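You operate a simulated robot arm through the tools that you are given. There is no shell and no other tool. Be economical: measure what you need, move in short steps, check, and stop when the job is done.

You run a simulated robot arm. Do the job below in one go: nothing can be reset, and whatever is moved stays where it is left.

Task
Fetch the teal primer pot and set it on top of the grey hawk.

The check looks at the end state, three seconds after you hand in, the way a careful person would. Anything else that was tipped, shoved, dropped, spilled or broken makes it a failure.

Robot
A 7-joint arm with a two-finger parallel gripper, fixed in place. Base frame: the origin is at the foot of the arm, x ahead of it, y to its left, z up; the work surface is at about z = 0. Lengths are in mm, angles in degrees, forces in N, time in s.
With the tool pointing down near the work surface it reaches from about 240 to 620 mm from the base axis. Its first joint turns from -66.0 to 66.0 degrees. Payload 2.6 kg.
The tool frame sits at the grasp point between the pads (the TCP): z along the fingers, y along the line on which they close. The tips reach 30 mm beyond it. The gripper opens to 94 mm. The fingers are 28 mm wide and 10 mm thick; the gripper's body (50 by 96 mm) begins 55 mm behind the TCP.
Orientation is told as [roll, pitch, yaw] about the base's x, y, z axes, in that order, counted from this pose: with the fingers straight down and closing along the base's y, the tool's x points along the base's -x, its y along +y and its z along -z.

Tools
- The arm moves only by the tool apply_moves. Its argument "increments" is a list of rows, each a list of 7 numbers: the turn, a rotation vector about the base's x, y, z in degrees, then the shift along the base's x, y, z in mm, then the opening, from 0 (shut) to 1 (fully open). In form: [[ax, ay, az, dx, dy, dz, claw], ...]. A call has 1 to 12 rows; each row shifts and turns the commanded pose from where the row before left it. Each row takes 0.2 s and may step no farther than 50 mm and 8.6 degrees from the row before; otherwise, or with a gripper value out of range, the whole call is refused. Where a pose cannot be reached the arm comes as near as it can. A force on the tool above 40 N (or 10 N above the force at the start of the call, whichever is more), or a blocked arm, ends the call early, and 0.2 s more pass. Each finger travels about 72 mm/s and halts on what it meets, pressing with about 42 N; the grip force reading is that of the motor and also rises with nothing between the fingers. The clock runs only during rows and for 0.2 s after the last one: add rows that do not move to give the fingers time. It gives the time, the measured TCP pose, the force on the tool (base axes), the opening and the grip force at its end, in the units of the frame above (readings bear some noise), and new pictures: "show" is both (left out), scene, wrist or none.
- Cameras (640 x 400 px; columns grow to the right, rows downward): "scene" is fixed at [9.8, 412.9, 583.6]; the picture's right is [-0.95, -0.32, 0.00], its down [-0.12, 0.35, -0.93] and it looks along [0.30, -0.88, -0.37] (base axes); focal length 359 px, centre (320, 200). "wrist" rides on the gripper at [-37, 0, -58] in the tool frame; the picture's right is [0.00, -1.00, 0.00], its down [0.97, 0.00, -0.24] and it looks along [0.24, 0.00, 0.97] (tool axes); focal length 218 px, centre (320, 200).
- probe_pixels(camera, pixels): for up to 12 pixels [column, row] of the newest picture of that camera ("zoom" is the newest enlarged one), the place [x, y, z] in the base frame of the surface seen there, good to about 2 mm. The clock stands still meanwhile.
- enlarge(camera, box): a new picture of the part [left, top, right, bottom] of that camera's present view, enlarged. The clock stands still meanwhile.
- close_job(): hands the job in; it is judged then, once.

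Work in short steps. Measure before you move; look again where a grasp or a placing could have gone wrong, and mend it. You have 60 turns and 120 pictures in all, those below and enlarged ones among them. Open the gripper and draw the arm clear of the work before you hand the job in, unless the task says otherwise; then end with one line.

The tools are called after ">>>" by a JSON object that holds its "name" and its "arguments". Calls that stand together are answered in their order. apply_moves: Moves the arm, as the interface text tells. Its arguments: {"type":"object","properties":{"increments":{"type":"array","items":{"type":"array","items":{"type":"number"}}},"show":{"type":"string","enum":["both","scene","wrist","none"]}},"required":["increments"]} The other tools are called the same way: probe_pixels (camera, pixels) gives the place of the surface under pixels of a picture; enlarge (camera, box) takes an enlarged picture of a part of a camera's view; close_job () hands the job in.

At the start:

```text
t: 0.0
tool_pos: [228.4, -251.3, 445.4]
ee_rot: [0.0, -0.1, 0.1]
contact_force: [0.0, 1.1, -0.3]
finger_gap: 94.0
finger_force: 0.1
```

scene: 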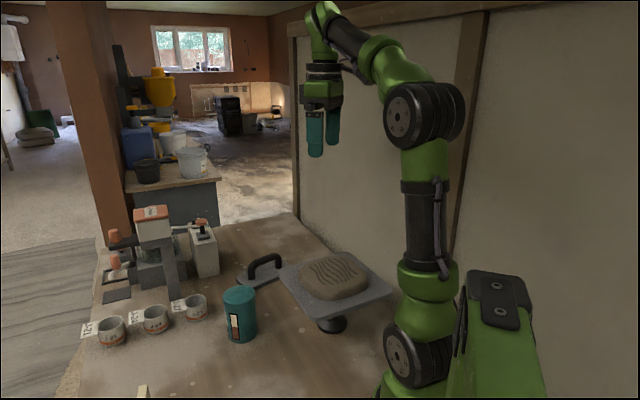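
wrist: 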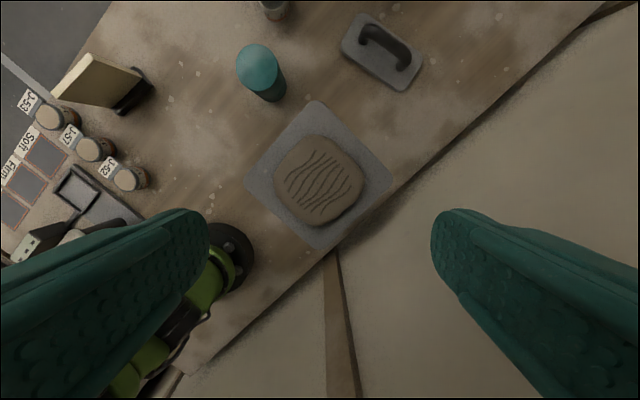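

I see the teal pot near scene (240,313) and the grey hawk with a mortar lump near (335,280). I'll enlarge both areas for detail.

>>> {"name": "enlarge", "arguments": {"camera": "scene", "box": [200, 230, 408, 360]}}

>>> {"name": "enlarge", "arguments": {"camera": "wrist", "box": [200, 0, 440, 260]}}

>>> {"name": "probe_pixels", "arguments": {"camera": "scene", "pixels": [[239, 293], [226, 294], [254, 292], [240, 340], [280, 271], [330, 318], [390, 292], [322, 254], [335, 273], [305, 292], [345, 298], [332, 328]]}}

>>> {"name": "probe_pixels", "arguments": {"camera": "wrist", "pixels": [[315, 103], [390, 178], [320, 246], [247, 182], [320, 180], [258, 65], [240, 65], [278, 65], [258, 46], [310, 125], [350, 215], [275, 180]]}}

```text
3.08 times, centred on (304, 295) of scene
```

zoom: 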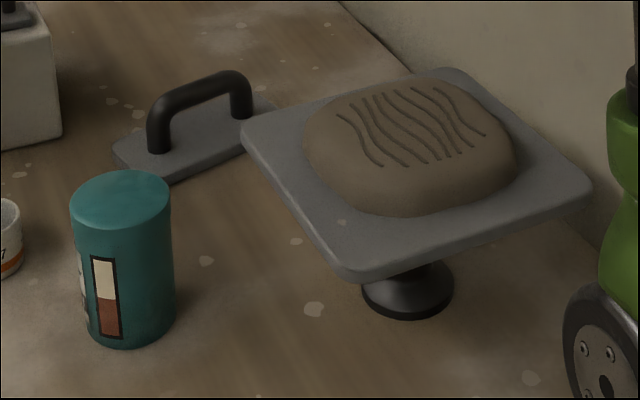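

```text
1.54 times, centred on (320, 130) of wrist
```

zoom: 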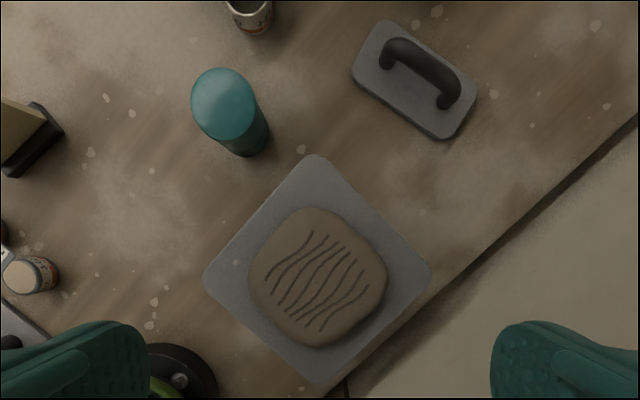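

```text
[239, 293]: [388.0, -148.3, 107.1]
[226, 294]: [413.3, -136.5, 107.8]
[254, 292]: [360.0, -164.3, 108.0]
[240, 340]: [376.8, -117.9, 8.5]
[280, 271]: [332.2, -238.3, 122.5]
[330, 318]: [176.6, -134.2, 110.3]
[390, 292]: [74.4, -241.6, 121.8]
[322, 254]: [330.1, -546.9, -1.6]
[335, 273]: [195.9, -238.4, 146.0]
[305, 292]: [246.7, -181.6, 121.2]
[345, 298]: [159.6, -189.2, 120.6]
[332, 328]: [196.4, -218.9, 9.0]
```

```text
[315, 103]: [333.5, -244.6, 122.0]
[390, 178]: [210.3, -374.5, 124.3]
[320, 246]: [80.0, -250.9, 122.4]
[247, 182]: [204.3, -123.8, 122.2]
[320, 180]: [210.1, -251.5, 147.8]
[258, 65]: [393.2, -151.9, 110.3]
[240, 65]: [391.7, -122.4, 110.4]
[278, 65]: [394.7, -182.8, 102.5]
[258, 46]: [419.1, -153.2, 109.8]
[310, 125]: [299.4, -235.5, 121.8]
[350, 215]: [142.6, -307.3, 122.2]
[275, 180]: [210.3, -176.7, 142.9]
```

The hawk plate is centred near (207,-249) at z=122, balanced on a narrow foot, with the lump's top at about z=147. The pot is near (390,-152), about 62 mm wide and 110 tall. I'll place it centrally so the hawk doesn't tip. First I move above the pot and look.

>>> {"name": "probe_pixels", "arguments": {"camera": "wrist", "pixels": [[320, 165], [320, 195], [300, 180], [340, 180], [305, 165], [335, 195], [335, 165], [305, 195], [320, 140], [320, 222], [360, 180], [280, 180]]}}

>>> {"name": "apply_moves", "arguments": {"increments": [[0, 0, 0, 32, 20, -30, 1], [0, 0, 0, 32, 20, -30, 1], [0, 0, 0, 32, 20, -30, 1], [0, 0, 0, 32, 20, -30, 1], [0, 0, 0, 33.6, 19.3, -25, 1], [0, 0, 0, 0, 0, 0, 1]]}}

```text
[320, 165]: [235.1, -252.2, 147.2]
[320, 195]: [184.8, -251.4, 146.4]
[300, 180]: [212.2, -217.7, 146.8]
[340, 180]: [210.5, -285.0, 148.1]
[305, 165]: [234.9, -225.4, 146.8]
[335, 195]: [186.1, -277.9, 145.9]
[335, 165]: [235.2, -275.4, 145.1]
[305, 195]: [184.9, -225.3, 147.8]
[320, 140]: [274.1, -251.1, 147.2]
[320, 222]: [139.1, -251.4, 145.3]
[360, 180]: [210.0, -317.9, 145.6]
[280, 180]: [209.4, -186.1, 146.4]
```

```text
t: 1.4
tool_pos: [391.4, -152.3, 301.2]
ee_rot: [-0.1, -0.1, 0.0]
contact_force: [-0.2, 0.0, 1.3]
finger_gap: 93.8
finger_force: 0.1
```

scene: 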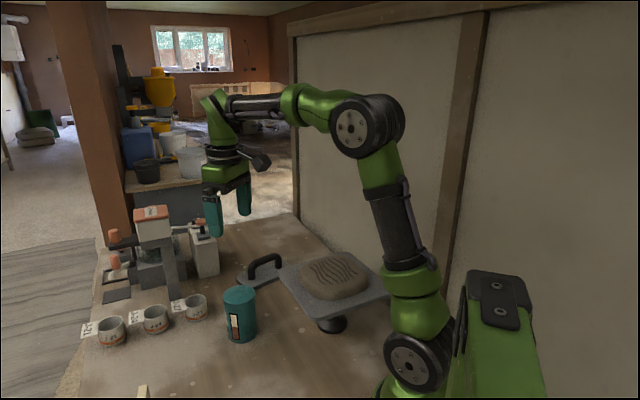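
wrist: 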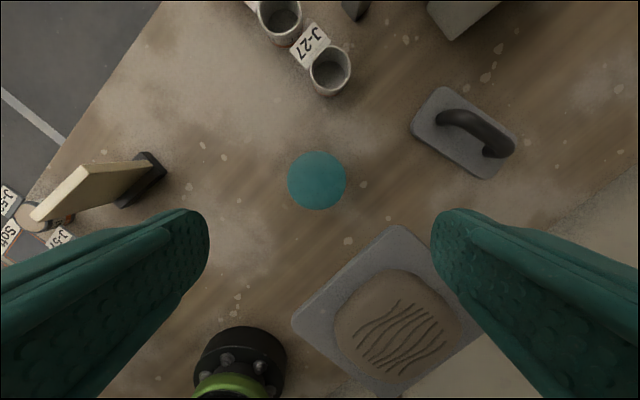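

The lump's top is flat (145–148). The pot's lid is centred at wrist (317,181), so I'll probe its edges for the exact centre.

>>> {"name": "probe_pixels", "arguments": {"camera": "wrist", "pixels": [[290, 181], [345, 181], [317, 153], [317, 208], [317, 181], [330, 88], [397, 228]]}}

```text
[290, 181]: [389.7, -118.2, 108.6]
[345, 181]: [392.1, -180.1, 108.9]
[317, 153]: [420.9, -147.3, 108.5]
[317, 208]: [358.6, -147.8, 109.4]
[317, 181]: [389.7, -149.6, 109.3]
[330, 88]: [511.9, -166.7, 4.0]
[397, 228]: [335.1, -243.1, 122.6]
```

The pot's centre is (390,-149) with a radius of about 32. I'll shift there and descend to TCP z≈70.

>>> {"name": "apply_moves", "arguments": {"increments": [[0, 0, 0, -1.2, 3, -40, 1], [0, 0, 0, 0, 0, -45, 1], [0, 0, 0, 0, 0, -45, 1], [0, 0, 0, 0, 0, -35, 1], [0, 0, 0, 0, 0, -25, 1], [0, 0, 0, 0, 0, -25, 1], [0, 0, 0, 0, 0, -16, 1], [0, 0, 0, 0, 0, 0, 1]]}}

```text
t: 3.2
tool_pos: [387.5, -148.5, 69.9]
ee_rot: [0.0, -0.1, 0.0]
contact_force: [0.2, 0.8, -0.3]
finger_gap: 93.9
finger_force: 0.0
```

scene: 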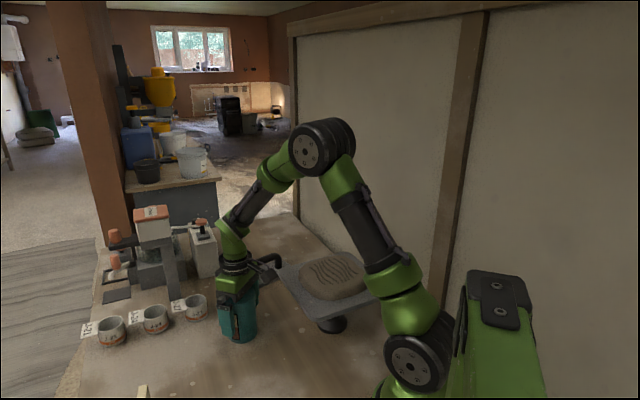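
wrist: 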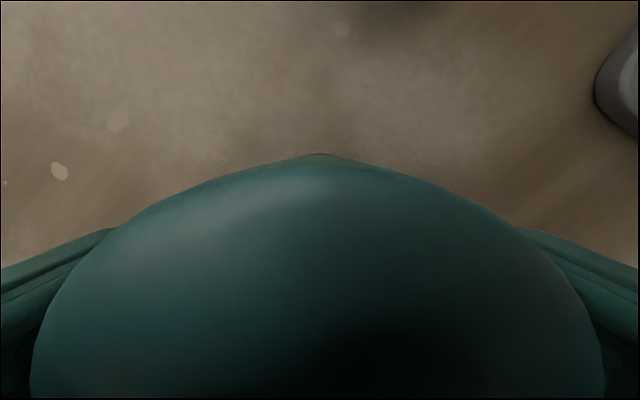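

The fingers straddle the pot with no contact. I'll nudge +2 in x and close.

>>> {"name": "apply_moves", "arguments": {"increments": [[0, 0, 0, 2, 0, 0, 1], [0, 0, 0, 0, 0, 0, 0.8], [0, 0, 0, 0, 0, 0, 0.7], [0, 0, 0, 0, 0, 0, 0.6], [0, 0, 0, 0, 0, 0, 0.5], [0, 0, 0, 0, 0, 0, 0.5]]}}

```text
t: 4.6
tool_pos: [392.0, -148.1, 70.3]
ee_rot: [0.0, -0.1, 0.0]
contact_force: [0.8, -1.2, 0.8]
finger_gap: 70.8
finger_force: 42.2
```

scene: 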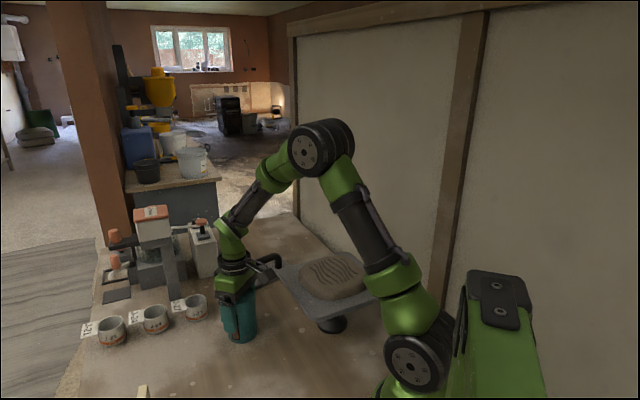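
wrist: 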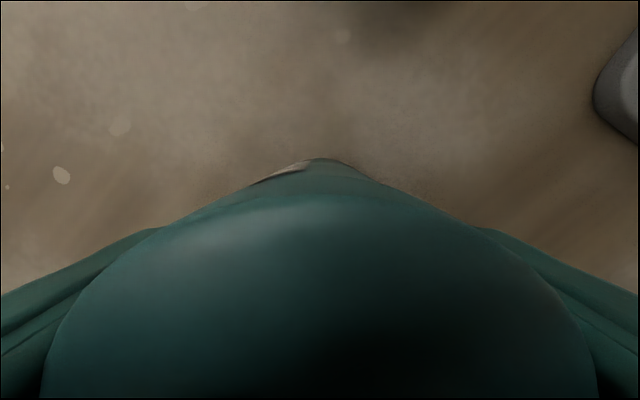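

The grip is holding at a 70.8 mm gap and 42 N. I'll lift a little and check.

>>> {"name": "apply_moves", "arguments": {"increments": [[0, 0, 0, 0, 0, 10, 0.4], [0, 0, 0, 0, 0, 15, 0.4], [0, 0, 0, 0, 0, 20, 0.4], [0, 0, 0, 0, 0, 0, 0.4]]}}

>>> {"name": "enlarge", "arguments": {"camera": "scene", "box": [180, 220, 340, 350]}}

```text
t: 5.6
tool_pos: [390.5, -150.1, 115.6]
ee_rot: [0.0, -0.1, 0.0]
contact_force: [-0.2, -0.3, -4.5]
finger_gap: 70.6
finger_force: 42.1
```

scene: 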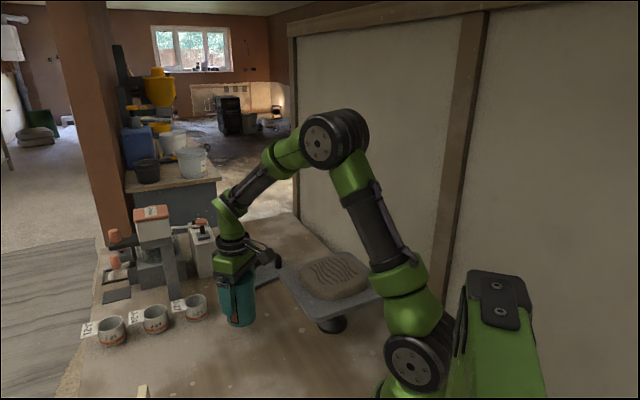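
wrist: 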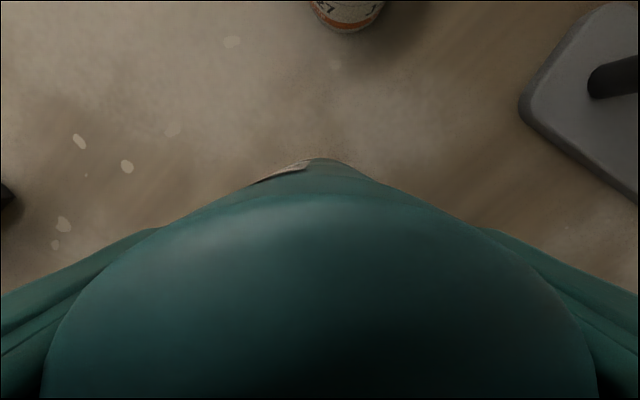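

```text
3.08 times, centred on (260, 285) of scene
```

zoom: 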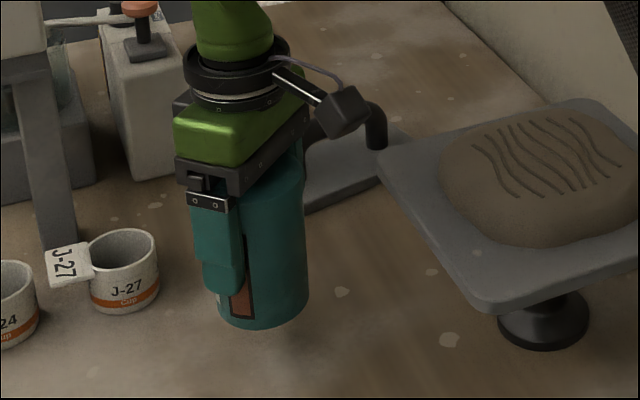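

The pot is lifted upright, carrying about 4.5 N. I'll raise it to z≈280 and carry it over the hawk's centre at (207,-249).

>>> {"name": "apply_moves", "arguments": {"increments": [[0, 0, 0, 0, 0, 35, 0.4], [0, 0, 0, 0, 0, 45, 0.4], [0, 0, 0, 0, 0, 45, 0.4], [0, 0, 0, 0, 0, 40, 0.4], [0, 0, 0, -20, -11, 0, 0.4], [0, 0, 0, -35, -19, 0, 0.4], [0, 0, 0, -35, -19, 0, 0.4], [0, 0, 0, -35, -19, 0, 0.4], [0, 0, 0, -35, -19, 0, 0.4], [0, 0, 0, -23, -12, 0, 0.4], [0, 0, 0, 0, 0, 0, 0.4], [0, 0, 0, 0, 0, 0, 0.4]]}}

>>> {"name": "enlarge", "arguments": {"camera": "scene", "box": [240, 180, 420, 340]}}

```text
t: 8.2
tool_pos: [207.5, -247.2, 279.0]
ee_rot: [0.0, -0.1, -0.1]
contact_force: [0.6, -0.8, -5.1]
finger_gap: 70.7
finger_force: 42.1
```

scene: 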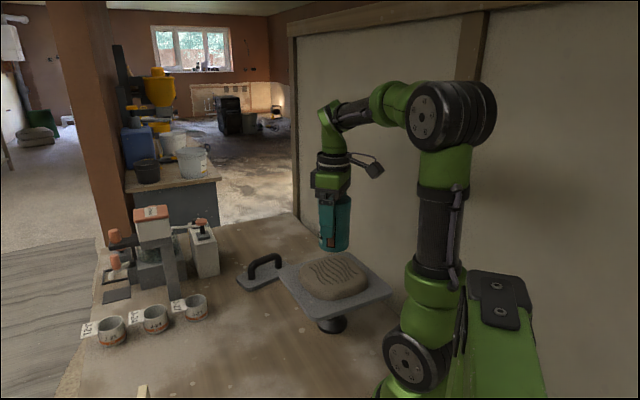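
wrist: 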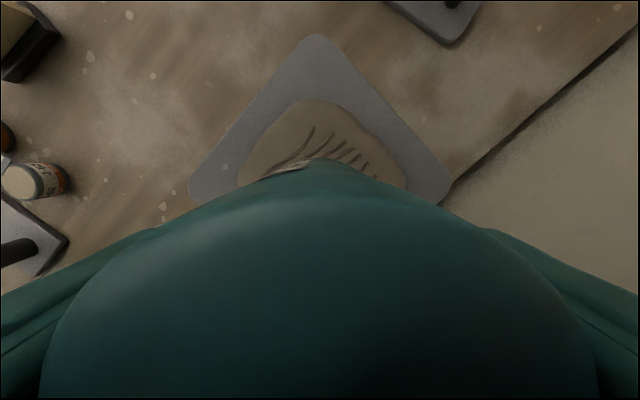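

```text
2.50 times, centred on (330, 260) of scene
```

zoom: 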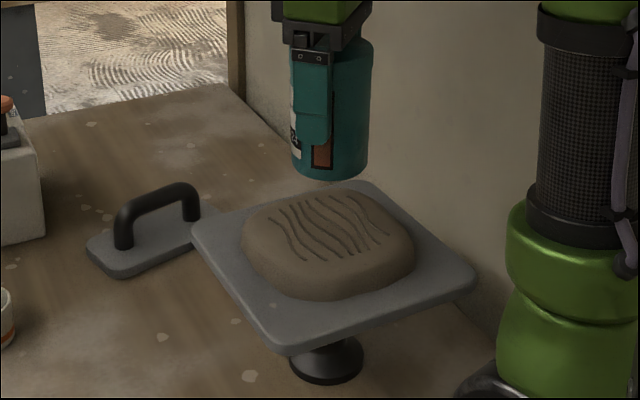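

Centred over the hawk. I'll probe the pot's bottom edge to know the drop.

>>> {"name": "probe_pixels", "arguments": {"camera": "zoom", "pixels": [[310, 174], [330, 177], [350, 175], [296, 150], [366, 150]]}}

>>> {"name": "apply_moves", "arguments": {"increments": [[0, 0, 0, 0, -1, -20, 0.4], [0, 0, 0, 0, 0, -18, 0.4], [0, 0, 0, 0, 0, -10, 0.4], [0, 0, 0, 0, 0, -5, 0.4], [0, 0, 0, 0, 0, 0, 0.4]], "show": "scene"}}

```text
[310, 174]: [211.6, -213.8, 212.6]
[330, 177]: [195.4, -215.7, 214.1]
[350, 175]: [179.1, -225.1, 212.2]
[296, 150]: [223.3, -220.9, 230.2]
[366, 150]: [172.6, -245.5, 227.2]
```

```text
t: 9.4
tool_pos: [208.5, -250.4, 225.5]
ee_rot: [0.0, 0.0, 0.1]
contact_force: [-1.1, -0.2, -5.3]
finger_gap: 70.6
finger_force: 42.5
```

scene: 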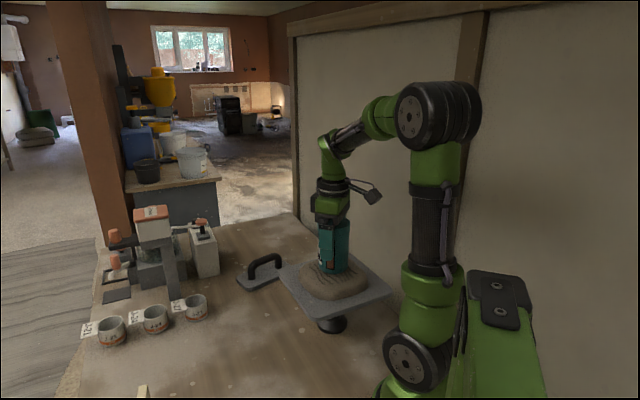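

The bottom should be about 8 mm above the lump. I'll lower in small steps and watch the force.

>>> {"name": "apply_moves", "arguments": {"increments": [[0, 0, 0, 0, 0, -3, 0.4], [0, 0, 0, 0, 0, -2, 0.4], [0, 0, 0, 0, 0, -1, 0.4], [0, 0, 0, 0, 0, 0, 0.4]], "show": "none"}}

>>> {"name": "enlarge", "arguments": {"camera": "scene", "box": [270, 200, 400, 340]}}

```text
t: 10.4
tool_pos: [208.4, -249.2, 219.8]
ee_rot: [0.0, -0.1, -0.1]
contact_force: [0.2, -0.1, -5.0]
finger_gap: 70.5
finger_force: 42.5
```

```text
2.86 times, centred on (335, 270) of scene
```

zoom: 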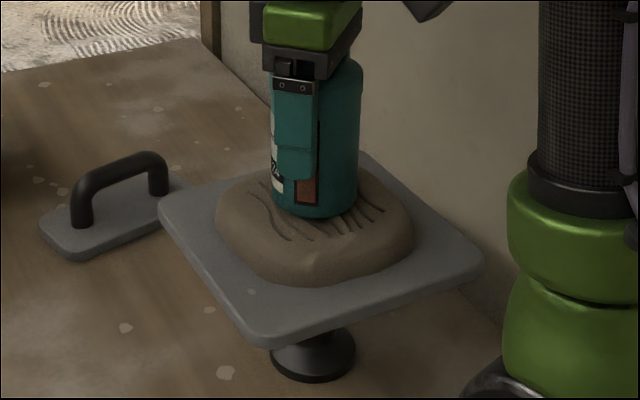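

Still no contact (−5 N), so I continue in 1 mm steps.

>>> {"name": "apply_moves", "arguments": {"increments": [[0, 0, 0, 0, 0, -1, 0.4], [0, 0, 0, 0, 0, 0, 0.4]], "show": "none"}}

>>> {"name": "apply_moves", "arguments": {"increments": [[0, 0, 0, 0, 0, -1, 0.4], [0, 0, 0, 0, 0, 0, 0.4]], "show": "none"}}

```text
t: 11.0
tool_pos: [208.8, -248.2, 218.4]
ee_rot: [0.0, -0.1, 0.0]
contact_force: [-0.2, -0.2, -3.6]
finger_gap: 70.7
finger_force: 42.0
```

```text
t: 11.6
tool_pos: [207.6, -248.5, 219.1]
ee_rot: [-0.1, -0.1, 0.0]
contact_force: [-0.5, -0.3, -4.2]
finger_gap: 70.8
finger_force: 42.7
```

The force is still about −4 N, so one more millimetre.

>>> {"name": "apply_moves", "arguments": {"increments": [[0, 0, 0, 0, 0, -1, 0.4], [0, 0, 0, 0, 0, 0, 0.4]], "show": "none"}}

>>> {"name": "enlarge", "arguments": {"camera": "scene", "box": [290, 220, 380, 310]}}

```text
t: 12.2
tool_pos: [208.2, -248.8, 218.2]
ee_rot: [0.0, -0.2, 0.0]
contact_force: [0.0, 0.5, -3.8]
finger_gap: 70.7
finger_force: 41.8
```

```text
4.44 times, centred on (335, 265) of scene
```

zoom: 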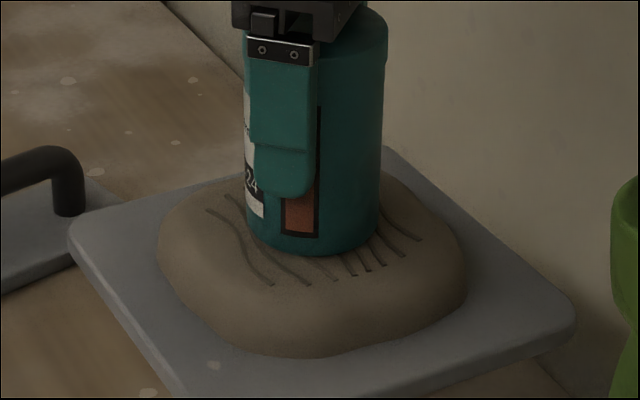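

It looks nearly in contact. I'll lower another 1 mm, twice, checking the force.

>>> {"name": "apply_moves", "arguments": {"increments": [[0, 0, 0, 0, 0, -1, 0.4], [0, 0, 0, 0, 0, 0, 0.4]], "show": "none"}}

>>> {"name": "apply_moves", "arguments": {"increments": [[0, 0, 0, 0, 0, -1, 0.4], [0, 0, 0, 0, 0, 0, 0.4]], "show": "none"}}

```text
t: 12.8
tool_pos: [208.5, -248.4, 216.8]
ee_rot: [0.0, -0.1, 0.0]
contact_force: [0.6, 0.1, -5.1]
finger_gap: 70.6
finger_force: 42.2
```

```text
t: 13.4
tool_pos: [208.1, -249.4, 216.9]
ee_rot: [0.0, 0.0, -0.1]
contact_force: [0.0, -0.4, -4.2]
finger_gap: 70.4
finger_force: 42.3
```

No contact yet, so I go lower in 1 mm steps.

>>> {"name": "apply_moves", "arguments": {"increments": [[0, 0, 0, 0, 0, -1, 0.4], [0, 0, 0, 0, 0, 0, 0.4]], "show": "none"}}

>>> {"name": "apply_moves", "arguments": {"increments": [[0, 0, 0, 0, 0, -1, 0.4], [0, 0, 0, 0, 0, 0, 0.4]], "show": "none"}}

>>> {"name": "enlarge", "arguments": {"camera": "scene", "box": [290, 220, 380, 310]}}

```text
t: 14.0
tool_pos: [207.4, -249.0, 216.7]
ee_rot: [-0.1, -0.3, -0.1]
contact_force: [-4.4, 4.9, 16.3]
finger_gap: 70.6
finger_force: 41.9
```

```text
t: 14.6
tool_pos: [208.5, -250.6, 215.6]
ee_rot: [-0.1, -0.3, 0.0]
contact_force: [-5.8, 6.3, 33.9]
finger_gap: 70.6
finger_force: 41.8
```

```text
4.44 times, centred on (335, 265) of scene
```

zoom: 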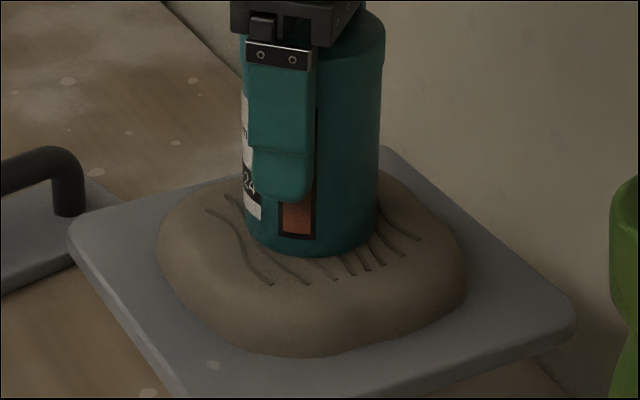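

Contact is firm (34 N pushing up). I'll back up 1.5 mm to unload, then open.

>>> {"name": "apply_moves", "arguments": {"increments": [[0, 0, 0, 0, 0, 1.4, 0.4], [0, 0, 0, 0, 0, 0, 0.4]], "show": "none"}}

```text
t: 15.2
tool_pos: [208.8, -248.5, 215.1]
ee_rot: [0.0, -0.1, 0.1]
contact_force: [2.8, -3.2, 12.7]
finger_gap: 70.2
finger_force: 42.0
```

The load is down to 12.7 N. I'll ease up another 0.7 mm, then open gently.

>>> {"name": "apply_moves", "arguments": {"increments": [[0, 0, 0, 0, 0, 0.7, 0.4], [0, 0, 0, 0, 0, 0, 0.4], [0, 0, 0, 0, 0, 0, 0.76], [0, 0, 0, 0, 0, 0, 0.8], [0, 0, 0, 0, 0, 0, 0.9], [0, 0, 0, 0, 0, 0, 1], [0, 0, 0, 0, 0, 0, 1]]}}

>>> {"name": "enlarge", "arguments": {"camera": "scene", "box": [270, 200, 400, 340]}}

```text
t: 16.8
tool_pos: [206.5, -247.4, 214.9]
ee_rot: [0.0, -0.2, 0.0]
contact_force: [1.2, -0.1, -0.8]
finger_gap: 94.3
finger_force: 0.0
```

scene: 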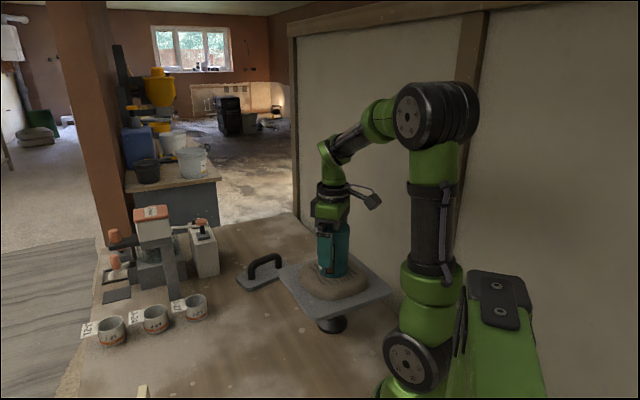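
wrist: 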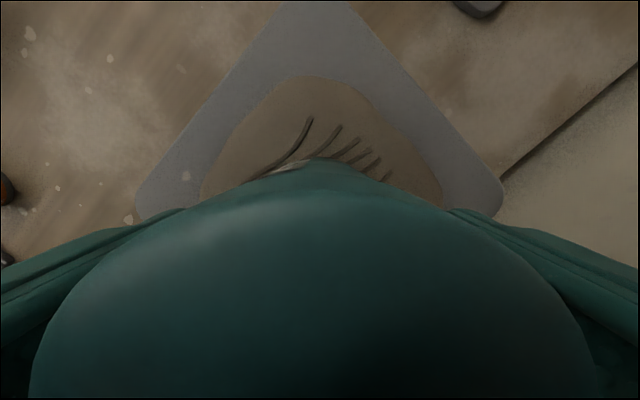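

```text
2.86 times, centred on (335, 270) of scene
```

zoom: 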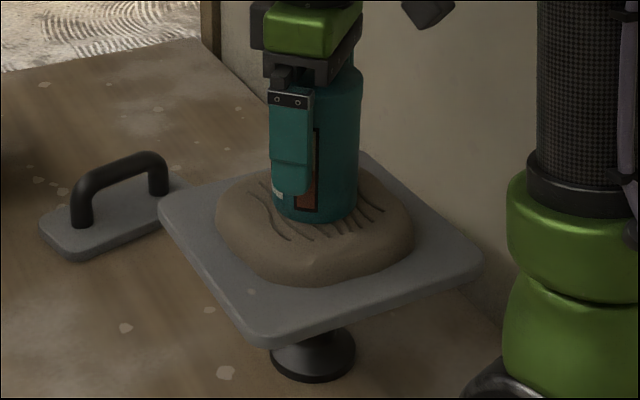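

The pot is released and stands upright on the hawk. I'll withdraw straight up.

>>> {"name": "apply_moves", "arguments": {"increments": [[0, 0, 0, 0, 0, 15, 1], [0, 0, 0, 0, 0, 25, 1], [0, 0, 0, 0, 0, 40, 1], [0, 0, 0, 0, 0, 45, 1], [0, 0, 0, 0, 0, 45, 1], [0, 0, 0, 0, 0, 40, 1], [0, 0, 0, 0, 0, 0, 1]]}}

>>> {"name": "enlarge", "arguments": {"camera": "scene", "box": [270, 200, 400, 340]}}

```text
t: 18.4
tool_pos: [209.2, -249.4, 425.9]
ee_rot: [0.0, -0.1, 0.0]
contact_force: [0.0, 0.2, 0.3]
finger_gap: 94.2
finger_force: 0.0
```

scene: 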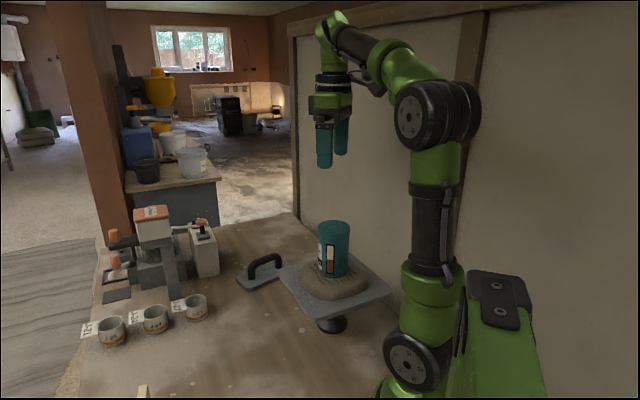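
wrist: 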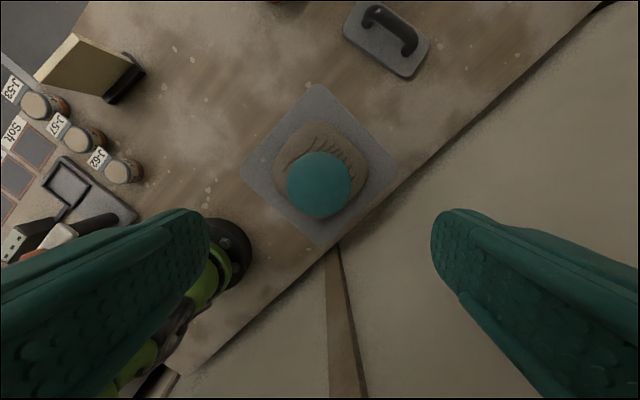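

```text
2.86 times, centred on (335, 270) of scene
```

zoom: 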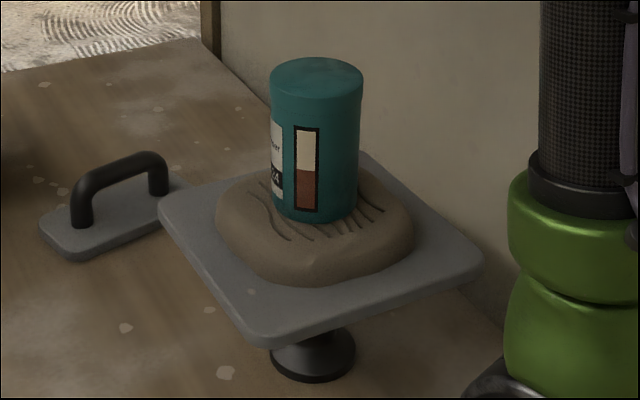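

The pot stands upright and centred on the hawk, nothing else has been disturbed, and the arm is clear with the gripper open. I'm handing in.

>>> {"name": "close_job", "arguments": {}}

```text
The job is handed in.
```

The teal primer pot is standing upright at the centre of the grey hawk, resting on the mortar lump that was already there; nothing else looked moved in the last pictures, and I've handed the job in.
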